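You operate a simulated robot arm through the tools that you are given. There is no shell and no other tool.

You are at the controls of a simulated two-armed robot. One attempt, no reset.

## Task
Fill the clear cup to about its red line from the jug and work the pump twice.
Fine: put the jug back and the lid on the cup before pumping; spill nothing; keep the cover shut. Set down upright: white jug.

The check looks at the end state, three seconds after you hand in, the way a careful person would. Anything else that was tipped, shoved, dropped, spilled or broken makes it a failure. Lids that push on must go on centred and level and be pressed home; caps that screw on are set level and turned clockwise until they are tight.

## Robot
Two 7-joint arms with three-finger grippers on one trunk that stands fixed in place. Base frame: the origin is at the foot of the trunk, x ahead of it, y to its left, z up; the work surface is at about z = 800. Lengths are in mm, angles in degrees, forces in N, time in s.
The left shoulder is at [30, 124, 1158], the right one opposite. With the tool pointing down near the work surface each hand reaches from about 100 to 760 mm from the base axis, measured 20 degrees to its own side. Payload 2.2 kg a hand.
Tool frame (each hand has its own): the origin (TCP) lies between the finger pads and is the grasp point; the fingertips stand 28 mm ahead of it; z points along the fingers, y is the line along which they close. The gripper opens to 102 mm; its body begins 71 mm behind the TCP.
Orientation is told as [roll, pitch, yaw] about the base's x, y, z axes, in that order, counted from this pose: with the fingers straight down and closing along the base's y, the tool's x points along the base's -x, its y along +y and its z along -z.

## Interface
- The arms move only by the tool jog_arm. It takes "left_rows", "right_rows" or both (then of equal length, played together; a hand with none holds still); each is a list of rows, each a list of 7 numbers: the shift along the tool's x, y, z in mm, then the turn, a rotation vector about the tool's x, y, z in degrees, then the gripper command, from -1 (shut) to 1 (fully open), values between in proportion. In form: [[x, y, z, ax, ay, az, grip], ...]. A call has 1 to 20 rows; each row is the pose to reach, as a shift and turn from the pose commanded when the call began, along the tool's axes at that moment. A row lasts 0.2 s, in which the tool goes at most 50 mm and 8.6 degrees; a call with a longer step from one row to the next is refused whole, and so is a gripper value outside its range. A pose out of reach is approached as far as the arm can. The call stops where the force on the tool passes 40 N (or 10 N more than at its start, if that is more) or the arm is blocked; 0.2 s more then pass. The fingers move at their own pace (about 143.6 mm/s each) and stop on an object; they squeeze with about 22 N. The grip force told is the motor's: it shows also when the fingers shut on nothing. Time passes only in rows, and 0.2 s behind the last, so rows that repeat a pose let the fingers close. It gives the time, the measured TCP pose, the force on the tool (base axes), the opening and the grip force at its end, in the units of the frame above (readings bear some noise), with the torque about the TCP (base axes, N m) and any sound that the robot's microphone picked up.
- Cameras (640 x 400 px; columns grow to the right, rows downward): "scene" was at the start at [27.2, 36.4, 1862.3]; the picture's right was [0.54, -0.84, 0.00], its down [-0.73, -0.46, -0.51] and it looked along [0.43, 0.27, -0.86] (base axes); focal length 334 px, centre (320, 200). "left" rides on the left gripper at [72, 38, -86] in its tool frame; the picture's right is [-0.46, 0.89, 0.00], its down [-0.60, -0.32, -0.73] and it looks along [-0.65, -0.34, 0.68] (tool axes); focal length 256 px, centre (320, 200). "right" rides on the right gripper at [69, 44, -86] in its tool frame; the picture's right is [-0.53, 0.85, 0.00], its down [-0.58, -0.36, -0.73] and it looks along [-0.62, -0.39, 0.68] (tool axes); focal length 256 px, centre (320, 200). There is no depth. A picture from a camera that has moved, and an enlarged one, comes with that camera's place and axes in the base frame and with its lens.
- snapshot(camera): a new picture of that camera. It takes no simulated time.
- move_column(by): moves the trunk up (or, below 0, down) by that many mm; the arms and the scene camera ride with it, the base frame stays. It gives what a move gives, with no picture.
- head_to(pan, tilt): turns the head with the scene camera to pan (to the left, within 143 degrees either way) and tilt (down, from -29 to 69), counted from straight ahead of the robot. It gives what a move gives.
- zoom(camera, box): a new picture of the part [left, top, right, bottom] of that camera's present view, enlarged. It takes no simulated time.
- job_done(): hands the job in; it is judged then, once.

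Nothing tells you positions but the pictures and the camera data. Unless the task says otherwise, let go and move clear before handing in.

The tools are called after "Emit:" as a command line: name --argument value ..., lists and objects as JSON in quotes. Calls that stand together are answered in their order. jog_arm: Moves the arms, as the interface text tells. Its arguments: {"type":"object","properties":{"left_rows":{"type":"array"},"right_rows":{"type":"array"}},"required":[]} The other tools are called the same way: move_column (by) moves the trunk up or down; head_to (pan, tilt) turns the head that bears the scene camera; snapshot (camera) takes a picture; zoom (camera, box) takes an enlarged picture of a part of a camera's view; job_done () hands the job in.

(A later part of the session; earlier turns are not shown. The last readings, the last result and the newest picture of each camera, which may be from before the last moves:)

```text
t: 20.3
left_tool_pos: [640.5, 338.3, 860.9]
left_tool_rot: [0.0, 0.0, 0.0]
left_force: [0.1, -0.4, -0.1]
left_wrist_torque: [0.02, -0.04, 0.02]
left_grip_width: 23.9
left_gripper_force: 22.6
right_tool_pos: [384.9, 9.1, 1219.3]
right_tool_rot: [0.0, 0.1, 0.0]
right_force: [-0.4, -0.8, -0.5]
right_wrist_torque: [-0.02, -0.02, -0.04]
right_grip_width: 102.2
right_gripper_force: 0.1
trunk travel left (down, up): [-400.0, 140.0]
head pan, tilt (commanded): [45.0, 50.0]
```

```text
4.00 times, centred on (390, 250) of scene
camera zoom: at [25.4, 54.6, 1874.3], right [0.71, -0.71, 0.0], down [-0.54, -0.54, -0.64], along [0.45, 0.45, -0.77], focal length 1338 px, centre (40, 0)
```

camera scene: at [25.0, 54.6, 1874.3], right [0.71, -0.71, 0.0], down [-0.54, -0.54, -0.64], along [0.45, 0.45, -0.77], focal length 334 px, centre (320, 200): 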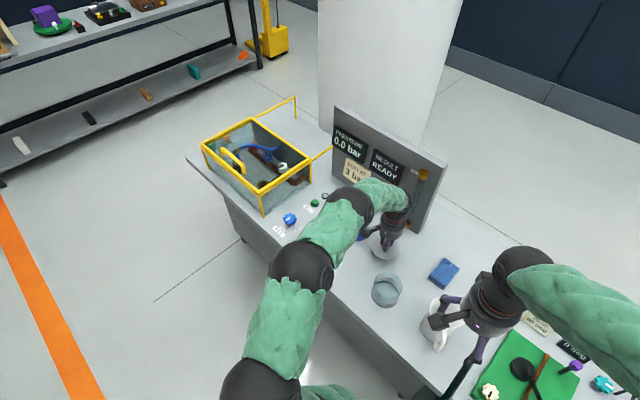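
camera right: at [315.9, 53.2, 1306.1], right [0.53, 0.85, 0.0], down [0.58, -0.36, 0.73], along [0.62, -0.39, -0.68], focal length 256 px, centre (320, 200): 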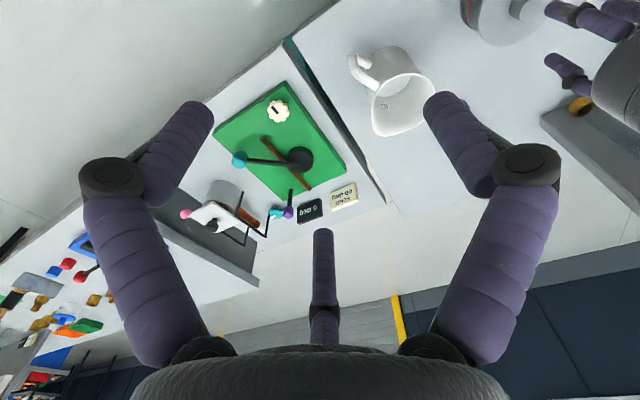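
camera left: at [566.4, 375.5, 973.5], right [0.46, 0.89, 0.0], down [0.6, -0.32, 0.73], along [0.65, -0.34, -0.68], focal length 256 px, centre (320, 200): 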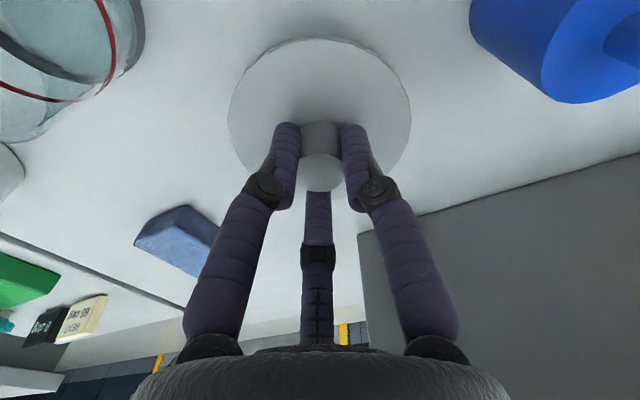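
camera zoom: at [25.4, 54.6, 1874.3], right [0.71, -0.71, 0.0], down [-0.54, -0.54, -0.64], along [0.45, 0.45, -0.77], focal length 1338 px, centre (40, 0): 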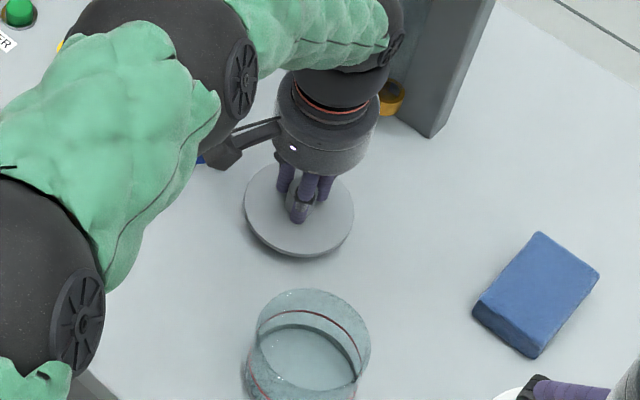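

Emit:
jog_arm --left_rows '[[0, 0, 3, 0, 0, 0, -1], [0, 0, 6, 0, 0, 0, -1], [0, 0, 8, 0, 0, 0, -1]]'

Emit:
zoom --camera "scene" --box '[385, 235, 440, 270]'

Emit:
zoom --camera "scene" --box '[390, 230, 430, 270]'

```text
t: 21.1
left_tool_pos: [640.6, 336.6, 852.0]
left_tool_rot: [0.1, 0.0, 0.0]
left_force: [0.1, 0.1, -0.5]
left_wrist_torque: [-0.03, -0.02, 0.02]
left_grip_width: 24.1
left_gripper_force: 21.5
right_tool_pos: [385.0, 9.0, 1219.2]
right_tool_rot: [0.0, -0.1, 0.0]
right_force: [0.6, -0.3, -0.4]
right_wrist_torque: [0.05, -0.02, -0.01]
right_grip_width: 102.2
right_gripper_force: 0.2
trunk travel left (down, up): [-400.0, 140.0]
head pan, tilt (commanded): [45.0, 50.0]
```

```text
11.43 times, centred on (412, 252) of scene
camera zoom: at [25.4, 54.6, 1874.3], right [0.71, -0.71, 0.0], down [-0.54, -0.54, -0.64], along [0.45, 0.45, -0.77], focal length 3822 px, centre (-737, -400)
```

zoom: 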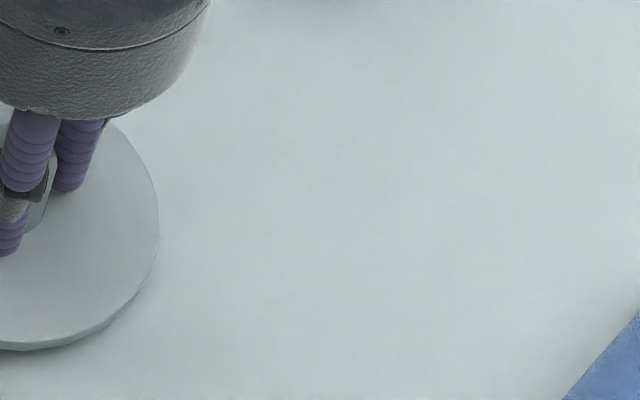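

```text
10.00 times, centred on (410, 250) of scene
camera zoom: at [25.4, 54.6, 1874.3], right [0.71, -0.71, 0.0], down [-0.54, -0.54, -0.64], along [0.45, 0.45, -0.77], focal length 3344 px, centre (-580, -300)
```

zoom: 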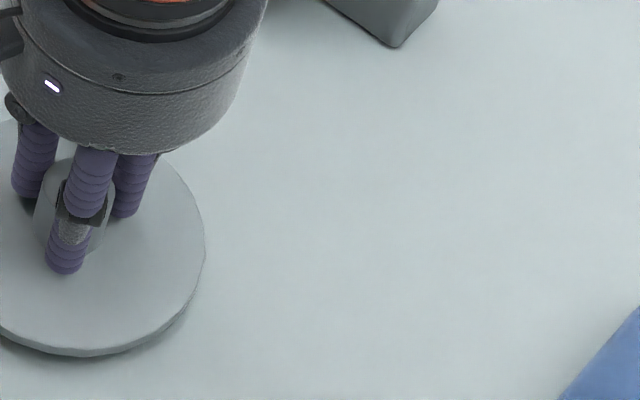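

Emit:
jog_arm --left_rows '[[0, 0, 2, 0, 0, 0, -1], [0, 0, 4, 0, 0, 0, -1]]'

```text
t: 21.7
left_tool_pos: [641.9, 338.8, 848.6]
left_tool_rot: [0.0, 0.0, 0.0]
left_force: [0.8, -0.2, 2.3]
left_wrist_torque: [-0.03, 0.07, 0.0]
left_grip_width: 24.0
left_gripper_force: 22.3
right_tool_pos: [385.2, 9.6, 1219.7]
right_tool_rot: [0.0, 0.1, 0.0]
right_force: [0.4, 0.2, 0.4]
right_wrist_torque: [0.0, -0.05, -0.02]
right_grip_width: 102.1
right_gripper_force: 0.1
trunk travel left (down, up): [-400.0, 140.0]
head pan, tilt (commanded): [45.0, 50.0]
```

Emit:
jog_arm --left_rows '[[0, 0, 1, 0, 0, 0, -1], [0, 0, 1, 0, 0, 0, -1]]'

```text
t: 22.3
left_tool_pos: [639.9, 337.6, 848.2]
left_tool_rot: [0.0, -0.1, -0.1]
left_force: [-2.4, -1.3, 8.8]
left_wrist_torque: [-0.05, 0.16, -0.03]
left_grip_width: 24.2
left_gripper_force: 22.0
right_tool_pos: [384.0, 10.3, 1218.7]
right_tool_rot: [0.1, -0.1, -0.1]
right_force: [0.0, -0.5, -1.0]
right_wrist_torque: [0.03, -0.03, 0.0]
right_grip_width: 102.1
right_gripper_force: 0.1
trunk travel left (down, up): [-400.0, 140.0]
head pan, tilt (commanded): [45.0, 50.0]
```

The lid touches the table (8.8 N). I'll ease the force, open and back straight up.

Emit:
jog_arm --left_rows '[[0, 0, -0.8, 0, 0, 0, -1], [0, 0, -0.8, 0, 0, 0, -0.45], [0, 0, -0.8, 0, 0, 0, -0.3], [0, 0, -0.8, 0, 0, 0, 0], [0, 0, -0.8, 0, 0, 0, 0], [0, 0, -20, 0, 0, 0, 0], [0, 0, -50, 0, 0, 0, 0], [0, 0, -90, 0, 0, 0, 0], [0, 0, -130, 0, 0, 0, 0], [0, 0, -165, 0, 0, 0, 0], [0, 0, -165, 0, 0, 0, 0]]'

Emit:
snapshot --camera "left"

Emit:
zoom --camera "scene" --box '[345, 210, 445, 310]'

```text
t: 24.7
left_tool_pos: [641.7, 338.3, 1012.7]
left_tool_rot: [0.1, 0.1, 0.0]
left_force: [-0.2, -0.7, -0.3]
left_wrist_torque: [0.0, 0.04, -0.02]
left_grip_width: 51.1
left_gripper_force: 0.1
right_tool_pos: [383.9, 10.7, 1219.6]
right_tool_rot: [-0.1, 0.0, 0.0]
right_force: [-0.1, -0.4, 0.1]
right_wrist_torque: [-0.02, 0.0, -0.02]
right_grip_width: 102.0
right_gripper_force: 0.0
trunk travel left (down, up): [-400.0, 140.0]
head pan, tilt (commanded): [45.0, 50.0]
```

```text
taken
camera left: at [568.0, 375.1, 1099.2], right [0.47, 0.89, 0.0], down [0.6, -0.32, 0.73], along [0.65, -0.34, -0.68], focal length 256 px, centre (320, 200)
```

left: 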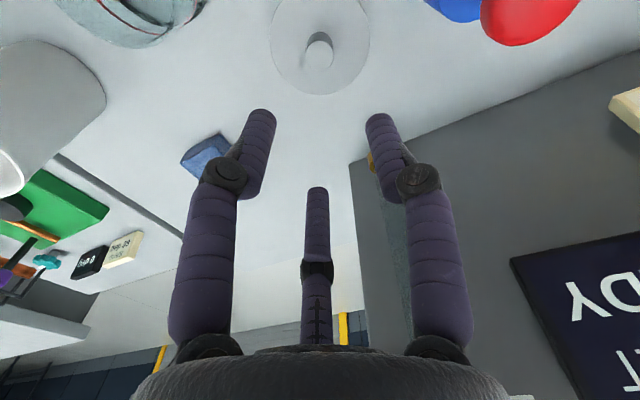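

```text
4.00 times, centred on (395, 260) of scene
camera zoom: at [25.7, 54.8, 1874.3], right [0.71, -0.71, 0.0], down [-0.54, -0.54, -0.64], along [0.45, 0.45, -0.77], focal length 1338 px, centre (20, -40)
```

zoom: 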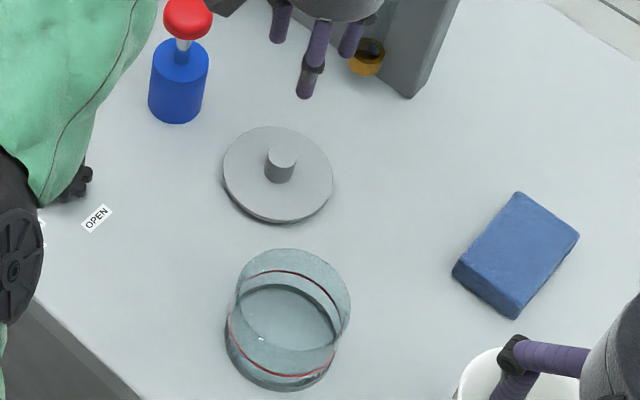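

The lid rests level at about (641, 338). Now I'll withdraw the left hand up and left, and bring the right hand over the jug turned by about 40° so the three fingers miss the spout and handle.

Emit:
jog_arm --left_rows '[[0, 0, -40, 0, 0, 0, 0], [0, 0, -80, 0, 0, 0, 0], [0, 0, -115, 0, 0, 0, 0], [25, 18, -130, 0, 0, 0, 0], [55, 40, -145, 0, 0, 0, 0], [85, 62, -155, 0, 0, 0, 0], [115, 85, -160, 0, 0, 0, 0], [145, 108, -165, 0, 0, 0, 0], [170, 128, -168, 0, 0, 0, 0], [182, 142, -168, 0, 0, 0, 0]]' --right_rows '[[-18, 6, 10, 0, 0, -4, 1], [-36, 12, 28, 0, 0, -8, 1], [-54, 18, 48, 0, 0, -12, 1], [-72, 24, 70, 0, 0, -16, 1], [-90, 30, 92, 0, 0, -20, 1], [-108, 36, 114, 0, 0, -24, 1], [-125, 41, 134, 0, 0, -28, 1], [-140, 46, 152, 0, 0, -32, 1], [-150, 49, 160, 0, 0, -36, 1], [-157, 50.5, 160, 0, 0, -40.5, 1]]'

Emit:
snapshot --camera "right"

Emit:
snapshot --camera "scene"

Emit:
snapshot --camera "left"

```text
t: 26.9
left_tool_pos: [459.4, 483.4, 1182.7]
left_tool_rot: [0.1, 0.0, 0.1]
left_force: [0.4, -0.7, 0.3]
left_wrist_torque: [0.01, 0.01, 0.0]
left_grip_width: 50.9
left_gripper_force: 0.1
right_tool_pos: [541.3, 62.1, 1061.3]
right_tool_rot: [0.0, 0.0, 40.4]
right_force: [0.9, 0.3, 0.5]
right_wrist_torque: [-0.01, 0.0, 0.0]
right_grip_width: 102.1
right_gripper_force: 0.2
trunk travel left (down, up): [-400.0, 140.0]
head pan, tilt (commanded): [45.0, 50.0]
```

```text
taken
camera right: at [460.6, 50.0, 1147.7], right [-0.14, 0.99, 0.0], down [0.68, 0.1, 0.73], along [0.72, 0.1, -0.68], focal length 256 px, centre (320, 200)
```

right: 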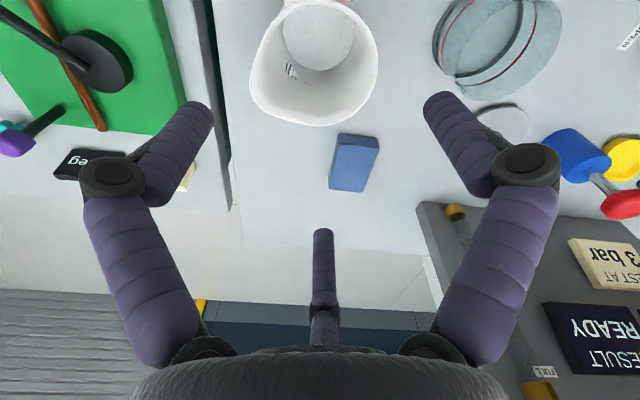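

```text
taken
camera scene: at [25.4, 55.0, 1874.3], right [0.71, -0.71, 0.0], down [-0.54, -0.54, -0.64], along [0.45, 0.45, -0.77], focal length 334 px, centre (320, 200)
```

scene: 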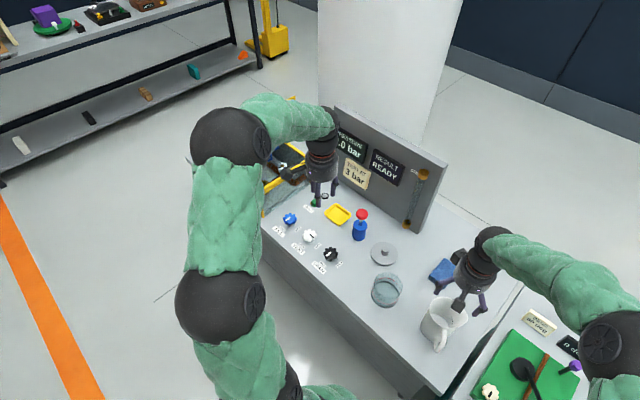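

```text
taken
camera left: at [385.9, 519.6, 1269.7], right [0.47, 0.89, 0.0], down [0.6, -0.32, 0.73], along [0.65, -0.34, -0.68], focal length 256 px, centre (320, 200)
```

left: 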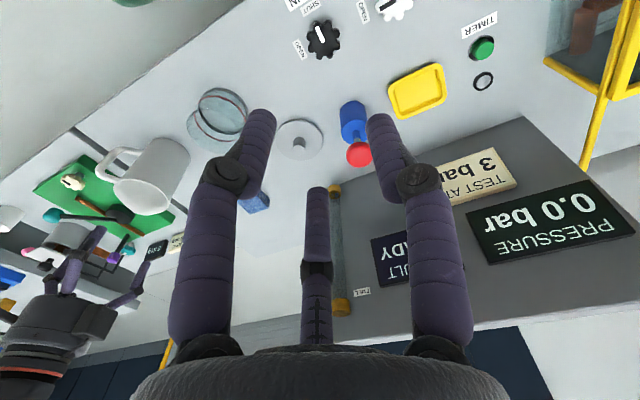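

Emit:
zoom --camera "right" --box '[235, 0, 395, 140]'

Emit:
zoom --camera "scene" --box '[400, 260, 500, 360]'

Emit:
zoom --camera "left" --box '[90, 120, 210, 230]'

```text
2.86 times, centred on (315, 70) of right
camera zoom: at [460.6, 50.0, 1147.7], right [-0.14, 0.99, 0.0], down [0.68, 0.1, 0.73], along [0.72, 0.1, -0.68], focal length 731 px, centre (334, 571)
```

zoom: 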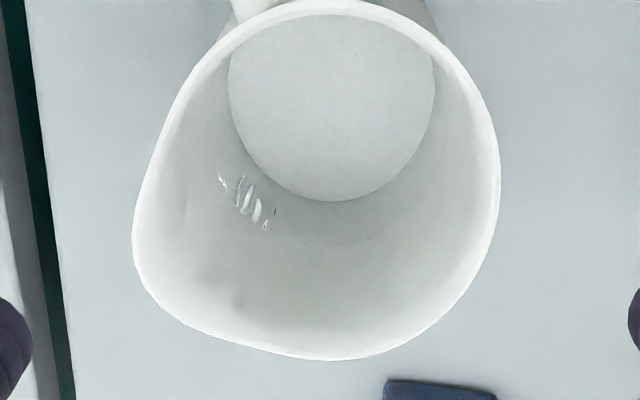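

```text
4.00 times, centred on (450, 310) of scene
camera zoom: at [25.4, 55.0, 1874.3], right [0.71, -0.71, 0.0], down [-0.54, -0.54, -0.64], along [0.45, 0.45, -0.77], focal length 1338 px, centre (-200, -240)
```

zoom: 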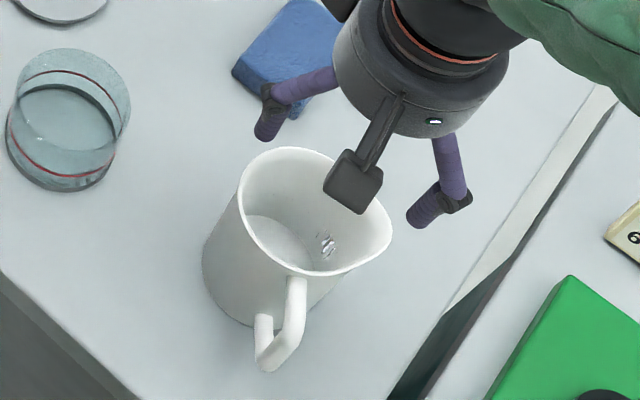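

```text
3.64 times, centred on (150, 175) of left
camera zoom: at [385.9, 519.6, 1269.7], right [0.47, 0.89, 0.0], down [0.6, -0.32, 0.73], along [0.65, -0.34, -0.68], focal length 931 px, centre (938, 291)
```

zoom: 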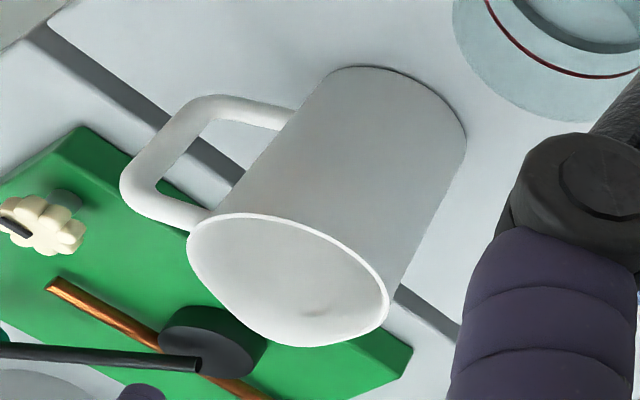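

The inside shows a faint waterline near z≈853 over a refracted floor, so the jug holds roughly 240 ml. The right hand is centred over the jug; I'll descend to just above the rim and check clearance.

Emit:
jog_arm --right_rows '[[0, 0, 25, 0, 0, 0, 1], [0, 0, 50, 0, 0, 0, 1], [0, 0, 70, 0, 0, 0, 1], [0, 0, 86, 0, 0, 0, 1], [0, 0, 86, 0, 0, 0, 1]]'

Emit:
snapshot --camera "right"

Emit:
zoom --camera "left" --box '[50, 90, 230, 270]'

Emit:
zoom --camera "scene" --box '[400, 260, 500, 360]'

```text
t: 28.1
left_tool_pos: [459.7, 481.5, 1183.1]
left_tool_rot: [0.0, 0.0, 0.1]
left_force: [0.1, -0.2, -0.1]
left_wrist_torque: [-0.01, 0.01, 0.01]
left_grip_width: 50.9
left_gripper_force: 0.0
right_tool_pos: [540.8, 62.0, 974.7]
right_tool_rot: [0.0, -0.1, 40.4]
right_force: [0.7, 0.6, -1.1]
right_wrist_torque: [0.02, -0.02, 0.01]
right_grip_width: 101.7
right_gripper_force: 0.0
trunk travel left (down, up): [-400.0, 140.0]
head pan, tilt (commanded): [45.0, 50.0]
```

```text
taken
camera right: at [459.9, 49.6, 1062.1], right [-0.14, 0.99, 0.0], down [0.68, 0.1, 0.73], along [0.72, 0.1, -0.68], focal length 256 px, centre (320, 200)
```

right: 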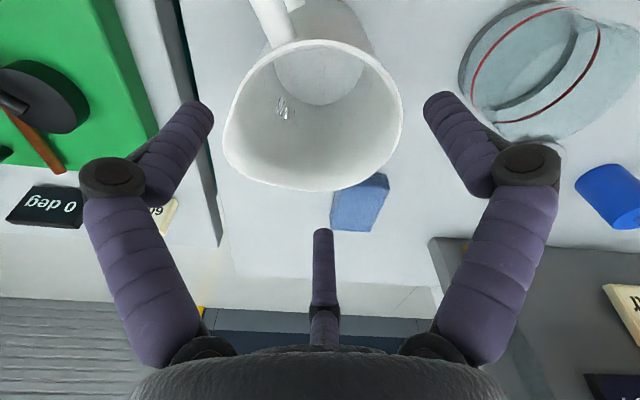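

```text
2.22 times, centred on (140, 180) of left
camera zoom: at [385.6, 519.2, 1270.0], right [0.47, 0.89, 0.0], down [0.6, -0.32, 0.73], along [0.65, -0.34, -0.68], focal length 569 px, centre (720, 244)
```

zoom: 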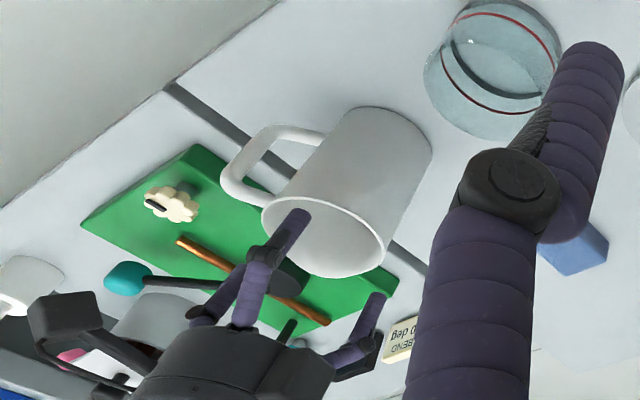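

```text
4.00 times, centred on (450, 310) of scene
camera zoom: at [24.7, 54.5, 1874.3], right [0.71, -0.71, 0.0], down [-0.54, -0.54, -0.64], along [0.45, 0.45, -0.77], focal length 1338 px, centre (-200, -240)
```

zoom: 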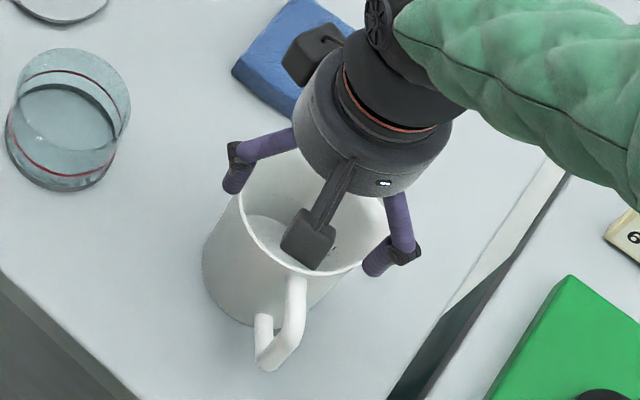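

Centred to within about 1 mm. I descend around the rim to grip depth.

Emit:
jog_arm --right_rows '[[-0.5, 0.7, 8, 0, 0, 0, 1], [-0.5, 0.7, 16, 0, 0, 0, 1], [-0.5, 0.7, 26, 0, 0, 0, 1], [-0.5, 0.7, 36, 0, 0, 0, 1], [-0.5, 0.7, 46, 0, 0, 0, 1], [-0.5, 0.7, 54, 0, 0, 0, 1], [-0.5, 0.7, 57, 0, 0, 0, 1], [-0.5, 0.7, 57, 0, 0, 0, 1]]'

Emit:
snapshot --camera "right"

Emit:
zoom --camera "left" --box '[50, 90, 230, 270]'

Emit:
zoom --camera "scene" --box '[400, 260, 500, 360]'

```text
t: 29.9
left_tool_pos: [458.3, 482.9, 1183.5]
left_tool_rot: [0.0, -0.1, 0.1]
left_force: [0.0, 0.0, -0.7]
left_wrist_torque: [-0.01, 0.03, -0.01]
left_grip_width: 51.0
left_gripper_force: 0.0
right_tool_pos: [541.1, 61.1, 919.1]
right_tool_rot: [0.1, -0.1, 40.5]
right_force: [-0.3, 0.1, -0.3]
right_wrist_torque: [0.02, 0.04, 0.05]
right_grip_width: 102.0
right_gripper_force: 0.0
trunk travel left (down, up): [-400.0, 140.0]
head pan, tilt (commanded): [45.0, 50.0]
```

```text
taken
camera right: at [460.2, 49.7, 1003.9], right [-0.14, 0.99, 0.0], down [0.68, 0.1, 0.73], along [0.72, 0.1, -0.68], focal length 256 px, centre (320, 200)
```

right: 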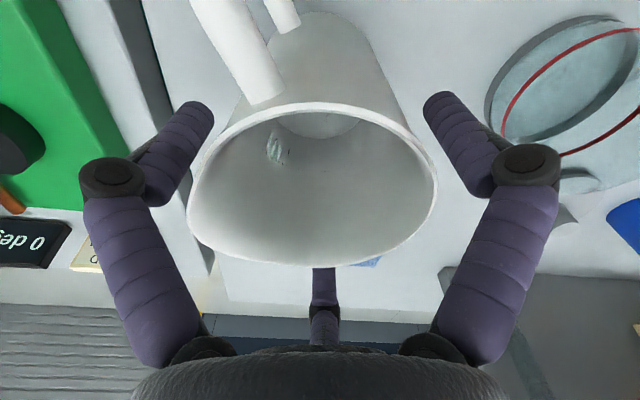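

```text
2.22 times, centred on (140, 180) of left
camera zoom: at [385.9, 519.3, 1269.8], right [0.46, 0.89, 0.0], down [0.6, -0.32, 0.73], along [0.65, -0.34, -0.68], focal length 569 px, centre (720, 244)
```

zoom: 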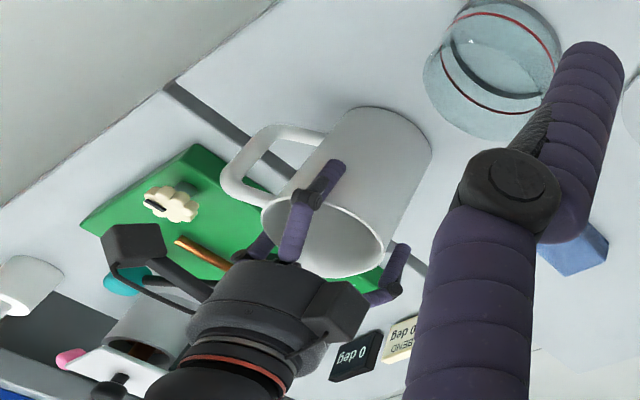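

```text
4.00 times, centred on (450, 310) of scene
camera zoom: at [25.1, 54.7, 1874.3], right [0.71, -0.71, 0.0], down [-0.54, -0.54, -0.64], along [0.45, 0.45, -0.77], focal length 1338 px, centre (-200, -240)
```

zoom: 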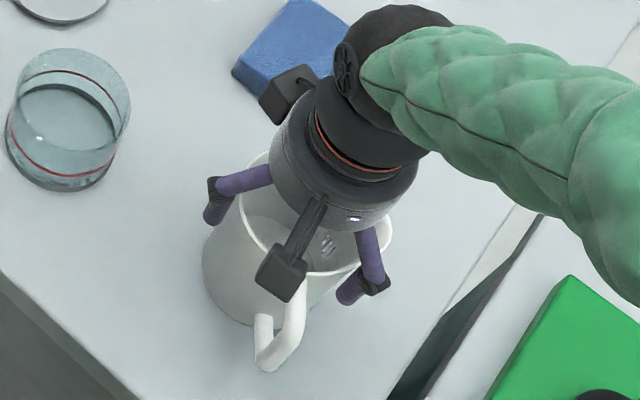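

The fingers straddle the rim with clearance; closing the grip now.

Emit:
jog_arm --right_rows '[[0, 0, 0, 0, 0, 0, 0.95], [0, 0, 0, 0, 0, 0, 0.9], [0, 0, 0, 0, 0, 0, 0.85], [0, 0, 0, 0, 0, 0, 0.8], [0, 0, 0, 0, 0, 0, 0.7], [0, 0, 0, 0, 0, 0, 0.3], [0, 0, 0, 0, 0, 0, -1], [0, 0, 0, 0, 0, 0, -1]]'

Emit:
snapshot --camera "right"

```text
t: 31.7
left_tool_pos: [458.7, 482.0, 1183.9]
left_tool_rot: [0.0, 0.0, -0.1]
left_force: [0.6, -0.3, -0.1]
left_wrist_torque: [0.03, -0.01, 0.01]
left_grip_width: 51.0
left_gripper_force: 0.2
right_tool_pos: [540.2, 61.1, 918.5]
right_tool_rot: [0.0, 0.1, 40.5]
right_force: [-1.5, -1.2, 2.9]
right_wrist_torque: [-0.2, 0.14, -0.05]
right_grip_width: 89.4
right_gripper_force: 21.9
trunk travel left (down, up): [-400.0, 140.0]
head pan, tilt (commanded): [45.0, 50.0]
```

```text
taken
camera right: at [459.9, 49.6, 1004.3], right [-0.14, 0.99, 0.0], down [0.68, 0.1, 0.73], along [0.72, 0.1, -0.68], focal length 256 px, centre (320, 200)
```

right: 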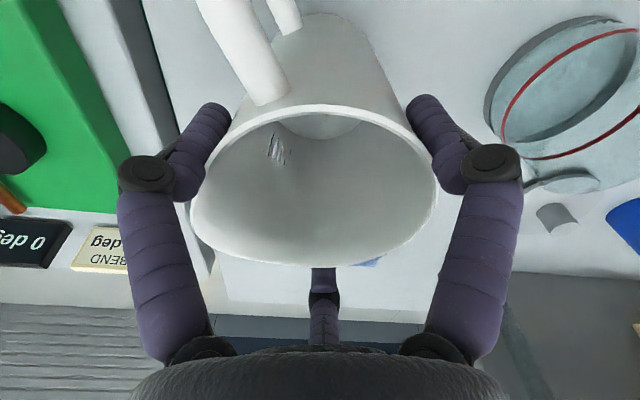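

Gripped at 89.4 mm. Lifting the jug gently straight up to check weight and grip.

Emit:
jog_arm --right_rows '[[0, 0, -2, 0, 0, 0, -1], [0, 0, -5, 0, 0, 0, -1], [0, 0, -9, 0, 0, 0, -1], [0, 0, -14, 0, 0, 0, -1], [0, 0, -20, 0, 0, 0, -1], [0, 0, -20, 0, 0, 0, -1]]'

Emit:
snapshot --camera "right"

Emit:
zoom --camera "scene" --box '[400, 260, 500, 360]'

```text
t: 33.1
left_tool_pos: [459.2, 482.0, 1183.5]
left_tool_rot: [0.0, 0.0, -0.1]
left_force: [0.3, -1.3, 0.1]
left_wrist_torque: [0.0, -0.02, 0.02]
left_grip_width: 50.9
left_gripper_force: 0.1
right_tool_pos: [541.7, 62.5, 938.3]
right_tool_rot: [0.0, 0.0, 40.5]
right_force: [0.8, -0.3, -4.0]
right_wrist_torque: [0.03, -0.02, -0.01]
right_grip_width: 89.4
right_gripper_force: 21.7
trunk travel left (down, up): [-400.0, 140.0]
head pan, tilt (commanded): [45.0, 50.0]
```

```text
taken
camera right: at [459.6, 50.5, 1024.4], right [-0.14, 0.99, 0.0], down [0.68, 0.1, 0.73], along [0.72, 0.1, -0.68], focal length 256 px, centre (320, 200)
```

right: 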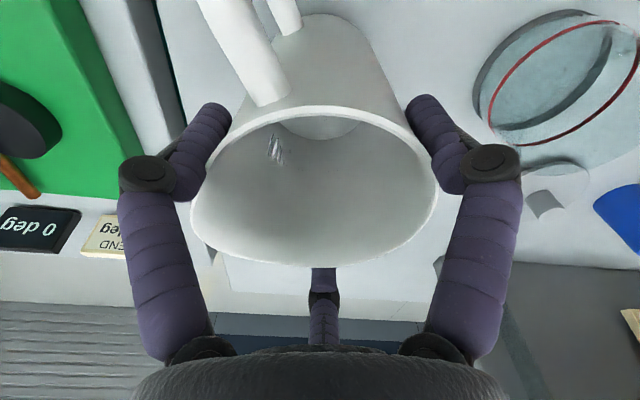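

```text
4.00 times, centred on (450, 310) of scene
camera zoom: at [25.6, 54.8, 1874.3], right [0.71, -0.71, 0.0], down [-0.54, -0.54, -0.64], along [0.45, 0.45, -0.77], focal length 1338 px, centre (-200, -240)
```

zoom: 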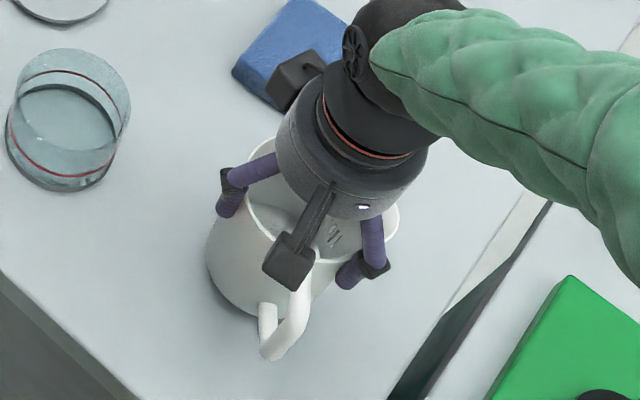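

The jug weighs about 4 N with its water. I'll lift it to carrying height, then carry it over to the left side of the cup while turning it so the spout ends up facing back toward the cup.

Emit:
jog_arm --right_rows '[[0, 0, -6, 0, 0, 0, -1], [0, 0, -18, 0, 0, 0, -1], [0, 0, -34, 0, 0, 0, -1], [0, 0, -52, 0, 0, 0, -1], [0, 0, -70, 0, 0, 0, -1], [0, 0, -88, 0, 0, 0, -1], [0, 0, -104, 0, 0, 0, -1], [0, 0, -115, 0, 0, 0, -1], [0, 0, -120, 0, 0, 0, -1], [0, 0, -120, 0, 0, 0, -1], [0, 0, -120, 0, 0, 0, -1]]'

Emit:
head_to --pan 25 --tilt 60

Emit:
snapshot --camera "scene"

Emit:
snapshot --camera "right"

```text
t: 35.5
left_tool_pos: [459.9, 483.2, 1182.7]
left_tool_rot: [0.0, 0.0, 0.0]
left_force: [0.0, 0.2, -0.1]
left_wrist_torque: [0.03, 0.02, 0.0]
left_grip_width: 51.0
left_gripper_force: 0.1
right_tool_pos: [540.3, 62.5, 1057.0]
right_tool_rot: [0.1, 0.0, 40.5]
right_force: [0.2, -0.5, -4.7]
right_wrist_torque: [0.03, 0.0, 0.0]
right_grip_width: 89.1
right_gripper_force: 21.8
trunk travel left (down, up): [-400.0, 140.0]
head pan, tilt (commanded): [45.0, 50.0]
```

```text
t: 36.4
left_tool_pos: [459.8, 481.9, 1182.6]
left_tool_rot: [0.0, -0.1, 0.1]
left_force: [-0.6, 0.2, 0.8]
left_wrist_torque: [0.0, 0.01, -0.01]
left_grip_width: 51.1
left_gripper_force: 0.1
right_tool_pos: [541.4, 62.7, 1057.3]
right_tool_rot: [-0.1, 0.1, 40.3]
right_force: [0.1, 0.2, -4.7]
right_wrist_torque: [0.01, -0.02, 0.0]
right_grip_width: 89.1
right_gripper_force: 21.5
trunk travel left (down, up): [-400.0, 140.0]
head pan, tilt (commanded): [25.0, 60.0]
```

```text
taken
camera scene: at [31.5, 28.5, 1861.8], right [0.42, -0.91, 0.0], down [-0.78, -0.37, -0.5], along [0.45, 0.21, -0.87], focal length 334 px, centre (320, 200)
```

scene: 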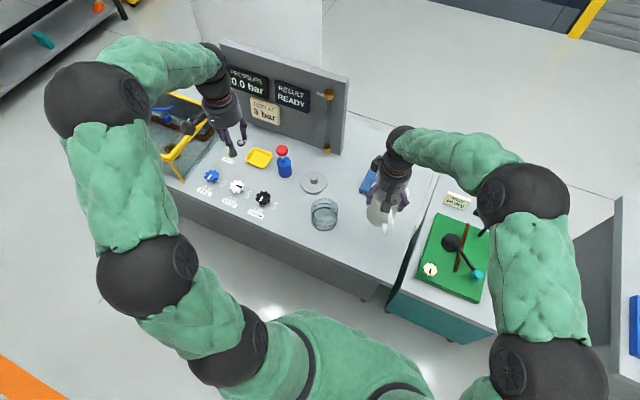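

```text
taken
camera right: at [461.0, 50.8, 1143.8], right [-0.14, 0.99, 0.0], down [0.68, 0.1, 0.73], along [0.72, 0.1, -0.68], focal length 256 px, centre (320, 200)
```

right: 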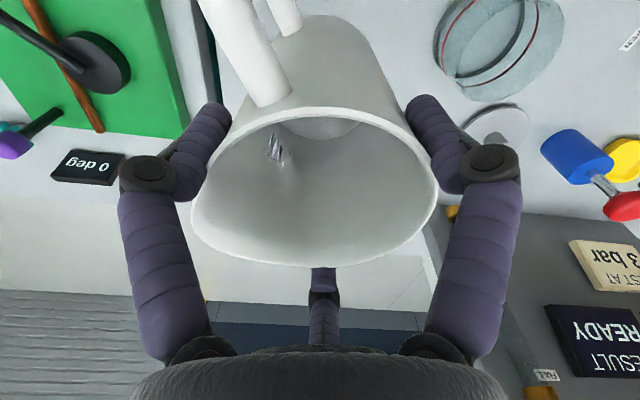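

Emit:
jog_arm --right_rows '[[-4, 5, 0, 0, 0, 1, -1], [-12, 15, 0, 0, 0, 3, -1], [-23, 29, 0, 0, 0, 5.5, -1], [-35, 44, 0, 0, 0, 8, -1], [-47, 59, 0, 0, 0, 10.5, -1], [-59, 74, 0, 0, 0, 13, -1], [-71, 89, 0, 0, 0, 15.5, -1], [-83, 104, 0, 0, 0, 18, -1], [-95, 119, 0, 0, 0, 20.5, -1], [-107, 134, 0, 0, 0, 23, -1], [-119, 149, 0, 0, 0, 25.5, -1], [-131, 164, 0, 0, 0, 28, -1], [-142, 177, 0, 0, 0, 30.5, -1], [-151, 188, 0, 0, 0, 32.5, -1], [-156, 195, 0, 0, 0, 33.3, -1], [-158.1, 197.4, 0, 0, 0, 33.5, -1], [-158.1, 197.4, 0, 0, 0, 33.5, -1], [-158.1, 197.4, 0, 0, 0, 33.5, -1]]'

Emit:
snapshot --camera "scene"

Emit:
snapshot --camera "right"

Emit:
snapshot --camera "left"

```text
t: 40.1
left_tool_pos: [459.2, 482.7, 1183.5]
left_tool_rot: [0.1, 0.0, 0.0]
left_force: [-0.4, 0.2, -0.1]
left_wrist_torque: [0.01, -0.02, 0.0]
left_grip_width: 50.9
left_gripper_force: 0.1
right_tool_pos: [533.3, 314.8, 1057.6]
right_tool_rot: [0.0, 0.0, 7.1]
right_force: [0.3, 0.7, -4.8]
right_wrist_torque: [0.02, -0.03, -0.01]
right_grip_width: 89.1
right_gripper_force: 22.0
trunk travel left (down, up): [-400.0, 140.0]
head pan, tilt (commanded): [25.0, 60.0]
```

```text
taken
camera scene: at [31.5, 28.8, 1861.7], right [0.42, -0.91, 0.0], down [-0.79, -0.37, -0.5], along [0.45, 0.21, -0.87], focal length 334 px, centre (320, 200)
```

scene: 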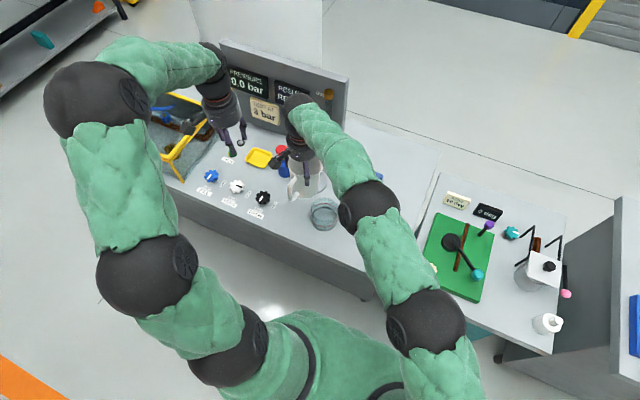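

```text
taken
camera right: at [459.3, 350.5, 1143.8], right [0.43, 0.9, 0.0], down [0.62, -0.29, 0.73], along [0.66, -0.31, -0.68], focal length 256 px, centre (320, 200)
```

right: 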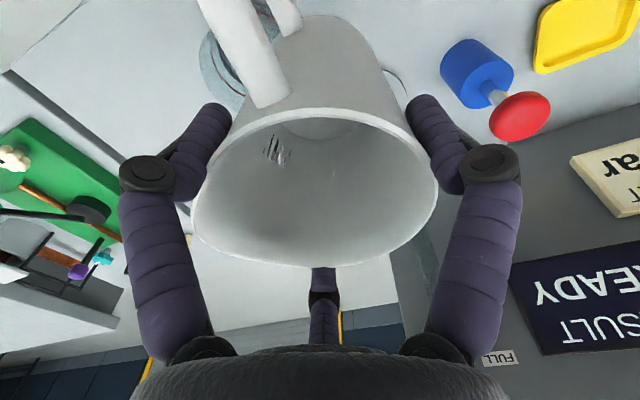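

```text
taken
camera left: at [386.2, 519.6, 1269.6], right [0.46, 0.89, 0.0], down [0.6, -0.32, 0.73], along [0.65, -0.34, -0.68], focal length 256 px, centre (320, 200)
```

left: 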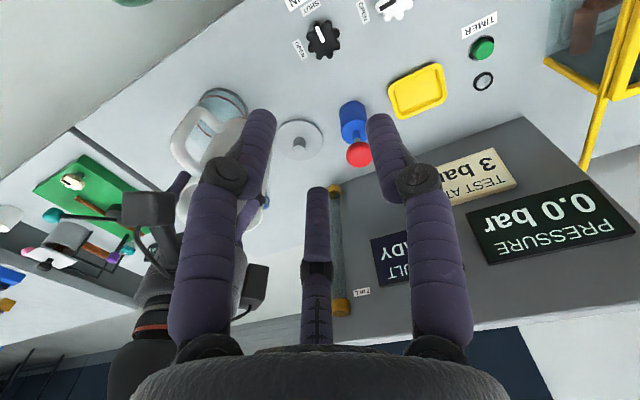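

The jug is now at (533, 315) with the spout facing the cup. I start tilting toward the cup in 4° steps up to 44°, keeping the spout tip over the cup; no water should flow yet.

Emit:
jog_arm --right_rows '[[-0.3, 1.0, 6.9, -3.82, -1.17, 0, -1], [-0.5, 1.5, 19.7, -7.65, -2.34, 0, -1], [-0.6, 1.8, 30.5, -11.47, -3.51, 0, -1], [-0.6, 1.9, 40.2, -15.3, -4.68, 0, -1], [-0.5, 1.6, 49, -19.12, -5.85, 0, -1], [-0.4, 1.1, 57.8, -22.94, -7.02, 0, -1], [-0.4, 1.1, 57.8, -22.94, -7.02, 0, -1]]'

Emit:
snapshot --camera "scene"

Emit:
snapshot --camera "right"

Emit:
snapshot --camera "left"

```text
t: 41.8
left_tool_pos: [458.4, 483.6, 1182.1]
left_tool_rot: [0.1, 0.0, 0.0]
left_force: [0.0, -0.2, -0.1]
left_wrist_torque: [-0.01, -0.01, 0.0]
left_grip_width: 51.0
left_gripper_force: 0.0
right_tool_pos: [532.8, 317.2, 1000.5]
right_tool_rot: [23.0, -6.7, 5.6]
right_force: [0.1, 1.1, -3.4]
right_wrist_torque: [-0.11, -0.02, 0.02]
right_grip_width: 89.2
right_gripper_force: 21.9
trunk travel left (down, up): [-400.0, 140.0]
head pan, tilt (commanded): [25.0, 60.0]
```

```text
taken
camera scene: at [31.3, 29.2, 1861.7], right [0.42, -0.91, 0.0], down [-0.79, -0.37, -0.5], along [0.45, 0.21, -0.87], focal length 334 px, centre (320, 200)
```

scene: 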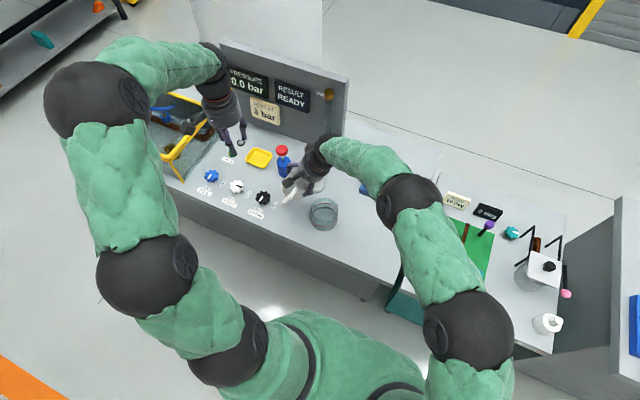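

```text
taken
camera right: at [451.7, 316.4, 1088.3], right [0.41, 0.82, 0.39], down [0.57, -0.57, 0.59], along [0.71, -0.02, -0.7], focal length 256 px, centre (320, 200)
```

right: 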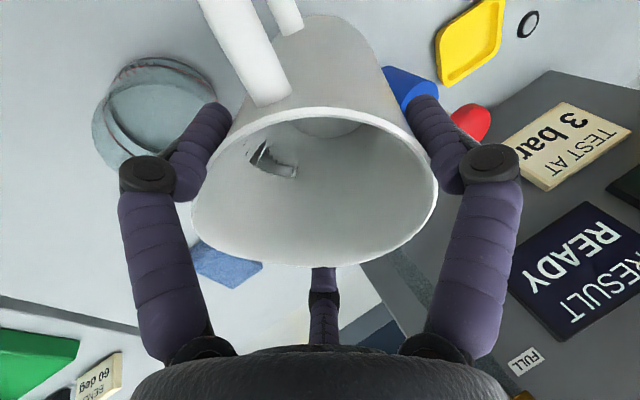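

```text
taken
camera left: at [386.0, 519.8, 1269.5], right [0.46, 0.89, 0.0], down [0.6, -0.32, 0.73], along [0.65, -0.34, -0.68], focal length 256 px, centre (320, 200)
```

left: 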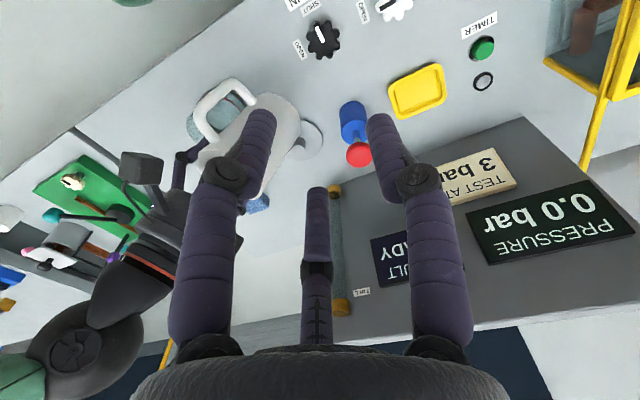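

The wrist handles the tilt and the scene camera sees the cup clearly. I can even see the water surface's edge in the jug. Tilting on to 44°.

Emit:
jog_arm --right_rows '[[1.14, -3.73, 6.8, -3.82, -1.17, 0, -1], [2.27, -7.43, 12.5, -7.65, -2.34, 0, -1], [3.36, -11, 17.4, -11.47, -3.51, 0, -1], [4.4, -14.4, 21.5, -15.3, -4.68, 0, -1], [5.3, -17.3, 23.55, -19.12, -5.85, 0, -1], [5.3, -17.3, 23.55, -19.12, -5.85, 0, -1]]'

Emit:
zoom --camera "scene" --box '[260, 140, 380, 250]'

Emit:
snapshot --camera "right"

Emit:
snapshot --camera "left"

```text
t: 43.1
left_tool_pos: [459.5, 482.7, 1182.5]
left_tool_rot: [0.0, -0.1, 0.0]
left_force: [0.0, 0.0, 0.7]
left_wrist_torque: [-0.03, 0.0, 0.01]
left_grip_width: 51.0
left_gripper_force: 0.0
right_tool_pos: [531.5, 310.3, 972.5]
right_tool_rot: [42.7, -11.6, 2.4]
right_force: [-0.5, -0.1, -3.9]
right_wrist_torque: [-0.18, -0.02, -0.01]
right_grip_width: 89.2
right_gripper_force: 22.0
trunk travel left (down, up): [-400.0, 140.0]
head pan, tilt (commanded): [25.0, 60.0]
```

```text
3.64 times, centred on (320, 195) of scene
camera zoom: at [31.5, 29.1, 1861.7], right [0.42, -0.91, 0.0], down [-0.79, -0.37, -0.5], along [0.45, 0.21, -0.87], focal length 1216 px, centre (320, 218)
```

zoom: 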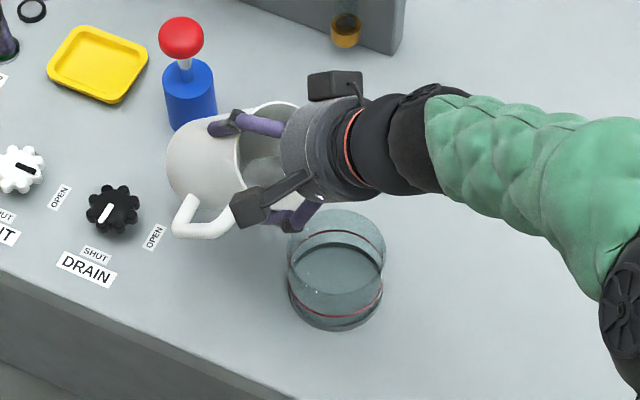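

```text
taken
camera right: at [446.9, 280.2, 1048.9], right [0.38, 0.64, 0.67], down [0.54, -0.74, 0.4], along [0.75, 0.21, -0.62], focal length 256 px, centre (320, 200)
```

right: 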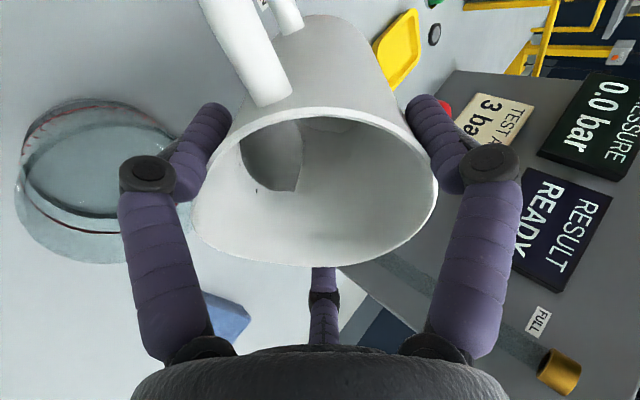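

```text
taken
camera left: at [386.1, 519.8, 1269.5], right [0.46, 0.89, 0.0], down [0.6, -0.32, 0.73], along [0.65, -0.34, -0.68], focal length 256 px, centre (320, 200)
```

left: 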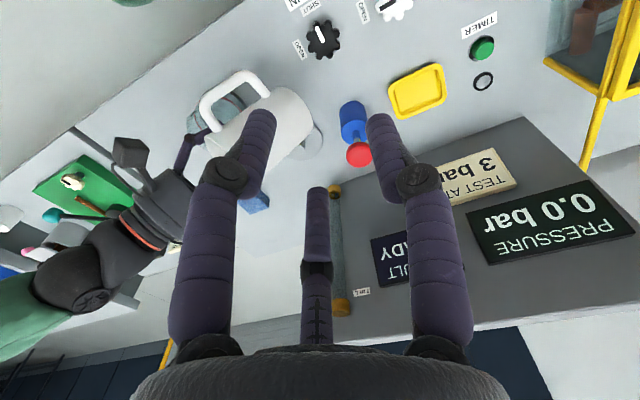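

Water surface inside the jug is visible and the cup is well placed beneath the spout. Tilting further to 56°.

Emit:
jog_arm --right_rows '[[1.17, -3.83, 1.0, -3.82, -1.17, 0, -1], [2.39, -7.81, 1.7, -7.65, -2.34, 0, -1], [3.73, -12.2, 2.56, -11.47, -3.51, 0, -1], [3.73, -12.2, 2.56, -11.47, -3.51, 0, -1]]'

Emit:
zoom --camera "scene" --box '[260, 150, 370, 250]'

Emit:
snapshot --camera "right"

```text
t: 44.1
left_tool_pos: [459.4, 482.7, 1183.8]
left_tool_rot: [0.0, 0.0, 0.0]
left_force: [-0.7, -1.0, 0.3]
left_wrist_torque: [0.03, 0.02, -0.02]
left_grip_width: 51.0
left_gripper_force: 0.1
right_tool_pos: [530.9, 302.4, 960.3]
right_tool_rot: [54.8, -13.9, -0.3]
right_force: [-0.4, 0.3, -4.1]
right_wrist_torque: [-0.21, 0.03, 0.02]
right_grip_width: 89.3
right_gripper_force: 22.2
trunk travel left (down, up): [-400.0, 140.0]
head pan, tilt (commanded): [25.0, 60.0]
```

```text
4.00 times, centred on (315, 200) of scene
camera zoom: at [31.3, 29.0, 1861.7], right [0.42, -0.91, 0.0], down [-0.79, -0.37, -0.5], along [0.45, 0.21, -0.87], focal length 1338 px, centre (340, 200)
```

zoom: 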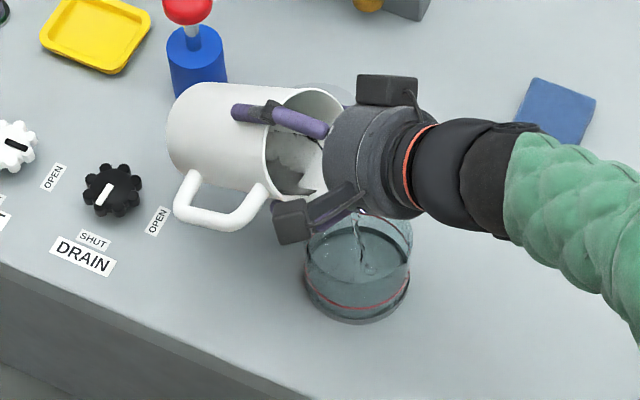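

```text
taken
camera right: at [443.0, 257.8, 1026.5], right [0.35, 0.49, 0.8], down [0.53, -0.81, 0.26], along [0.77, 0.33, -0.54], focal length 256 px, centre (320, 200)
```

right: 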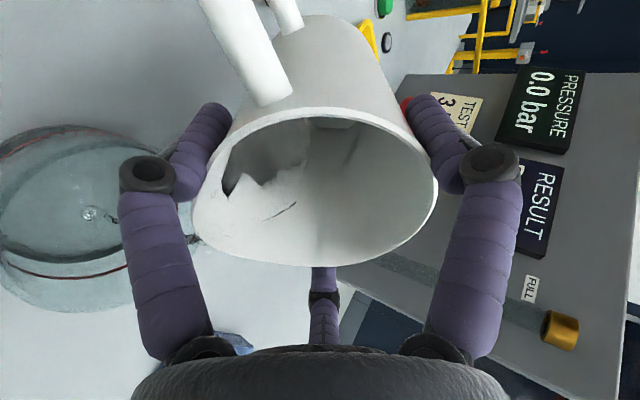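

Water has started to flow and lands inside the cup. I'll zoom in on the level right away (time is frozen).

Emit:
zoom --camera "scene" --box '[330, 195, 370, 235]'

Emit:
zoom --camera "right" --box '[0, 100, 200, 300]'

Emit:
zoom --camera "left" --box '[150, 60, 290, 180]'

```text
10.00 times, centred on (350, 215) of scene
camera zoom: at [31.3, 29.0, 1861.7], right [0.42, -0.91, 0.0], down [-0.79, -0.37, -0.5], along [0.45, 0.21, -0.87], focal length 3344 px, centre (20, 50)
```

zoom: 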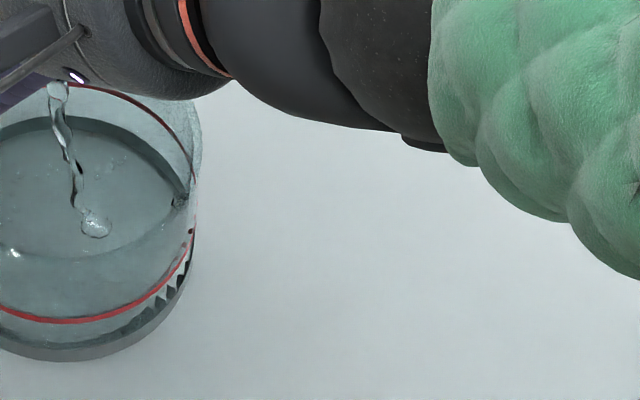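

```text
2.00 times, centred on (100, 200) of right
camera zoom: at [443.0, 257.8, 1026.5], right [0.35, 0.49, 0.8], down [0.53, -0.81, 0.26], along [0.77, 0.33, -0.54], focal length 512 px, centre (760, 200)
```

zoom: 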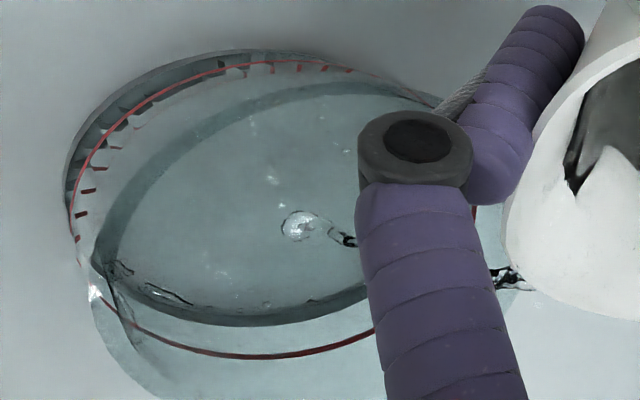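

```text
3.33 times, centred on (220, 120) of left
camera zoom: at [386.0, 519.7, 1269.5], right [0.46, 0.89, 0.0], down [0.6, -0.32, 0.73], along [0.65, -0.34, -0.68], focal length 853 px, centre (653, 467)
```

zoom: 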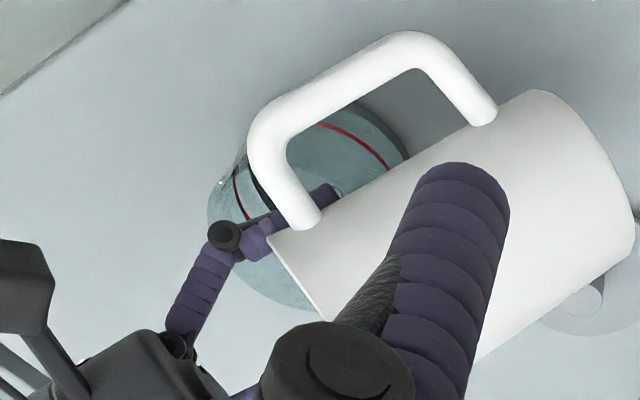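

Emit:
jog_arm --right_rows '[[0, 0, 0, 0, 0, 0, -1], [0, 0, 0, 0, 0, 0, -1]]'

Emit:
zoom --camera "scene" --box '[325, 190, 365, 235]'

Emit:
zoom --camera "right" --box '[0, 80, 320, 280]'

```text
t: 44.8
left_tool_pos: [458.6, 483.4, 1183.4]
left_tool_rot: [0.0, -0.1, -0.1]
left_force: [-1.1, -0.7, -0.1]
left_wrist_torque: [0.01, 0.03, 0.03]
left_grip_width: 51.0
left_gripper_force: 0.1
right_tool_pos: [529.9, 302.4, 960.1]
right_tool_rot: [54.8, -14.0, -0.3]
right_force: [1.0, 0.7, -3.1]
right_wrist_torque: [-0.22, 0.0, 0.0]
right_grip_width: 88.9
right_gripper_force: 22.1
trunk travel left (down, up): [-400.0, 140.0]
head pan, tilt (commanded): [25.0, 60.0]
```

```text
8.89 times, centred on (345, 212) of scene
camera zoom: at [31.5, 28.7, 1861.7], right [0.42, -0.91, 0.0], down [-0.79, -0.37, -0.5], along [0.45, 0.21, -0.87], focal length 2973 px, centre (98, 89)
```

zoom: 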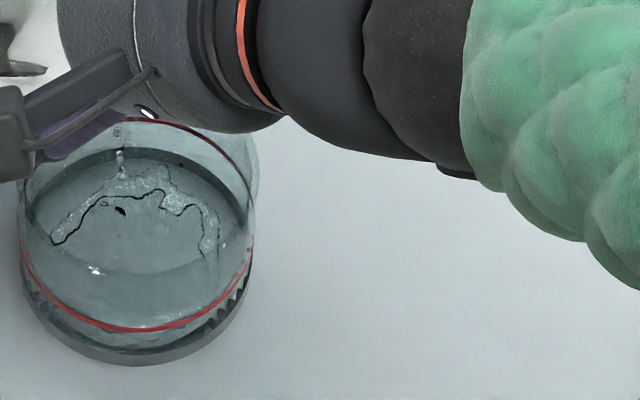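

```text
2.00 times, centred on (160, 180) of right
camera zoom: at [443.0, 257.8, 1026.5], right [0.35, 0.49, 0.8], down [0.53, -0.81, 0.26], along [0.77, 0.33, -0.54], focal length 512 px, centre (640, 240)
```

zoom: 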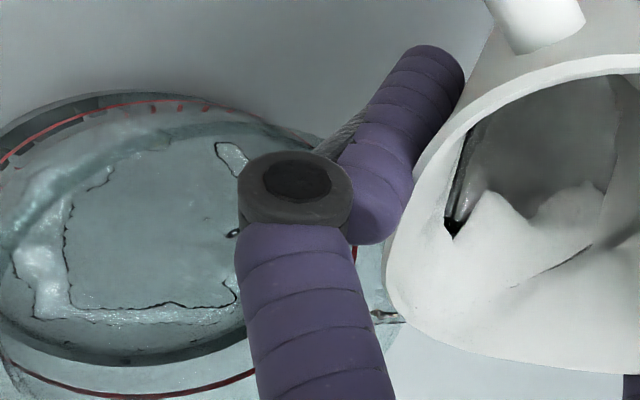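

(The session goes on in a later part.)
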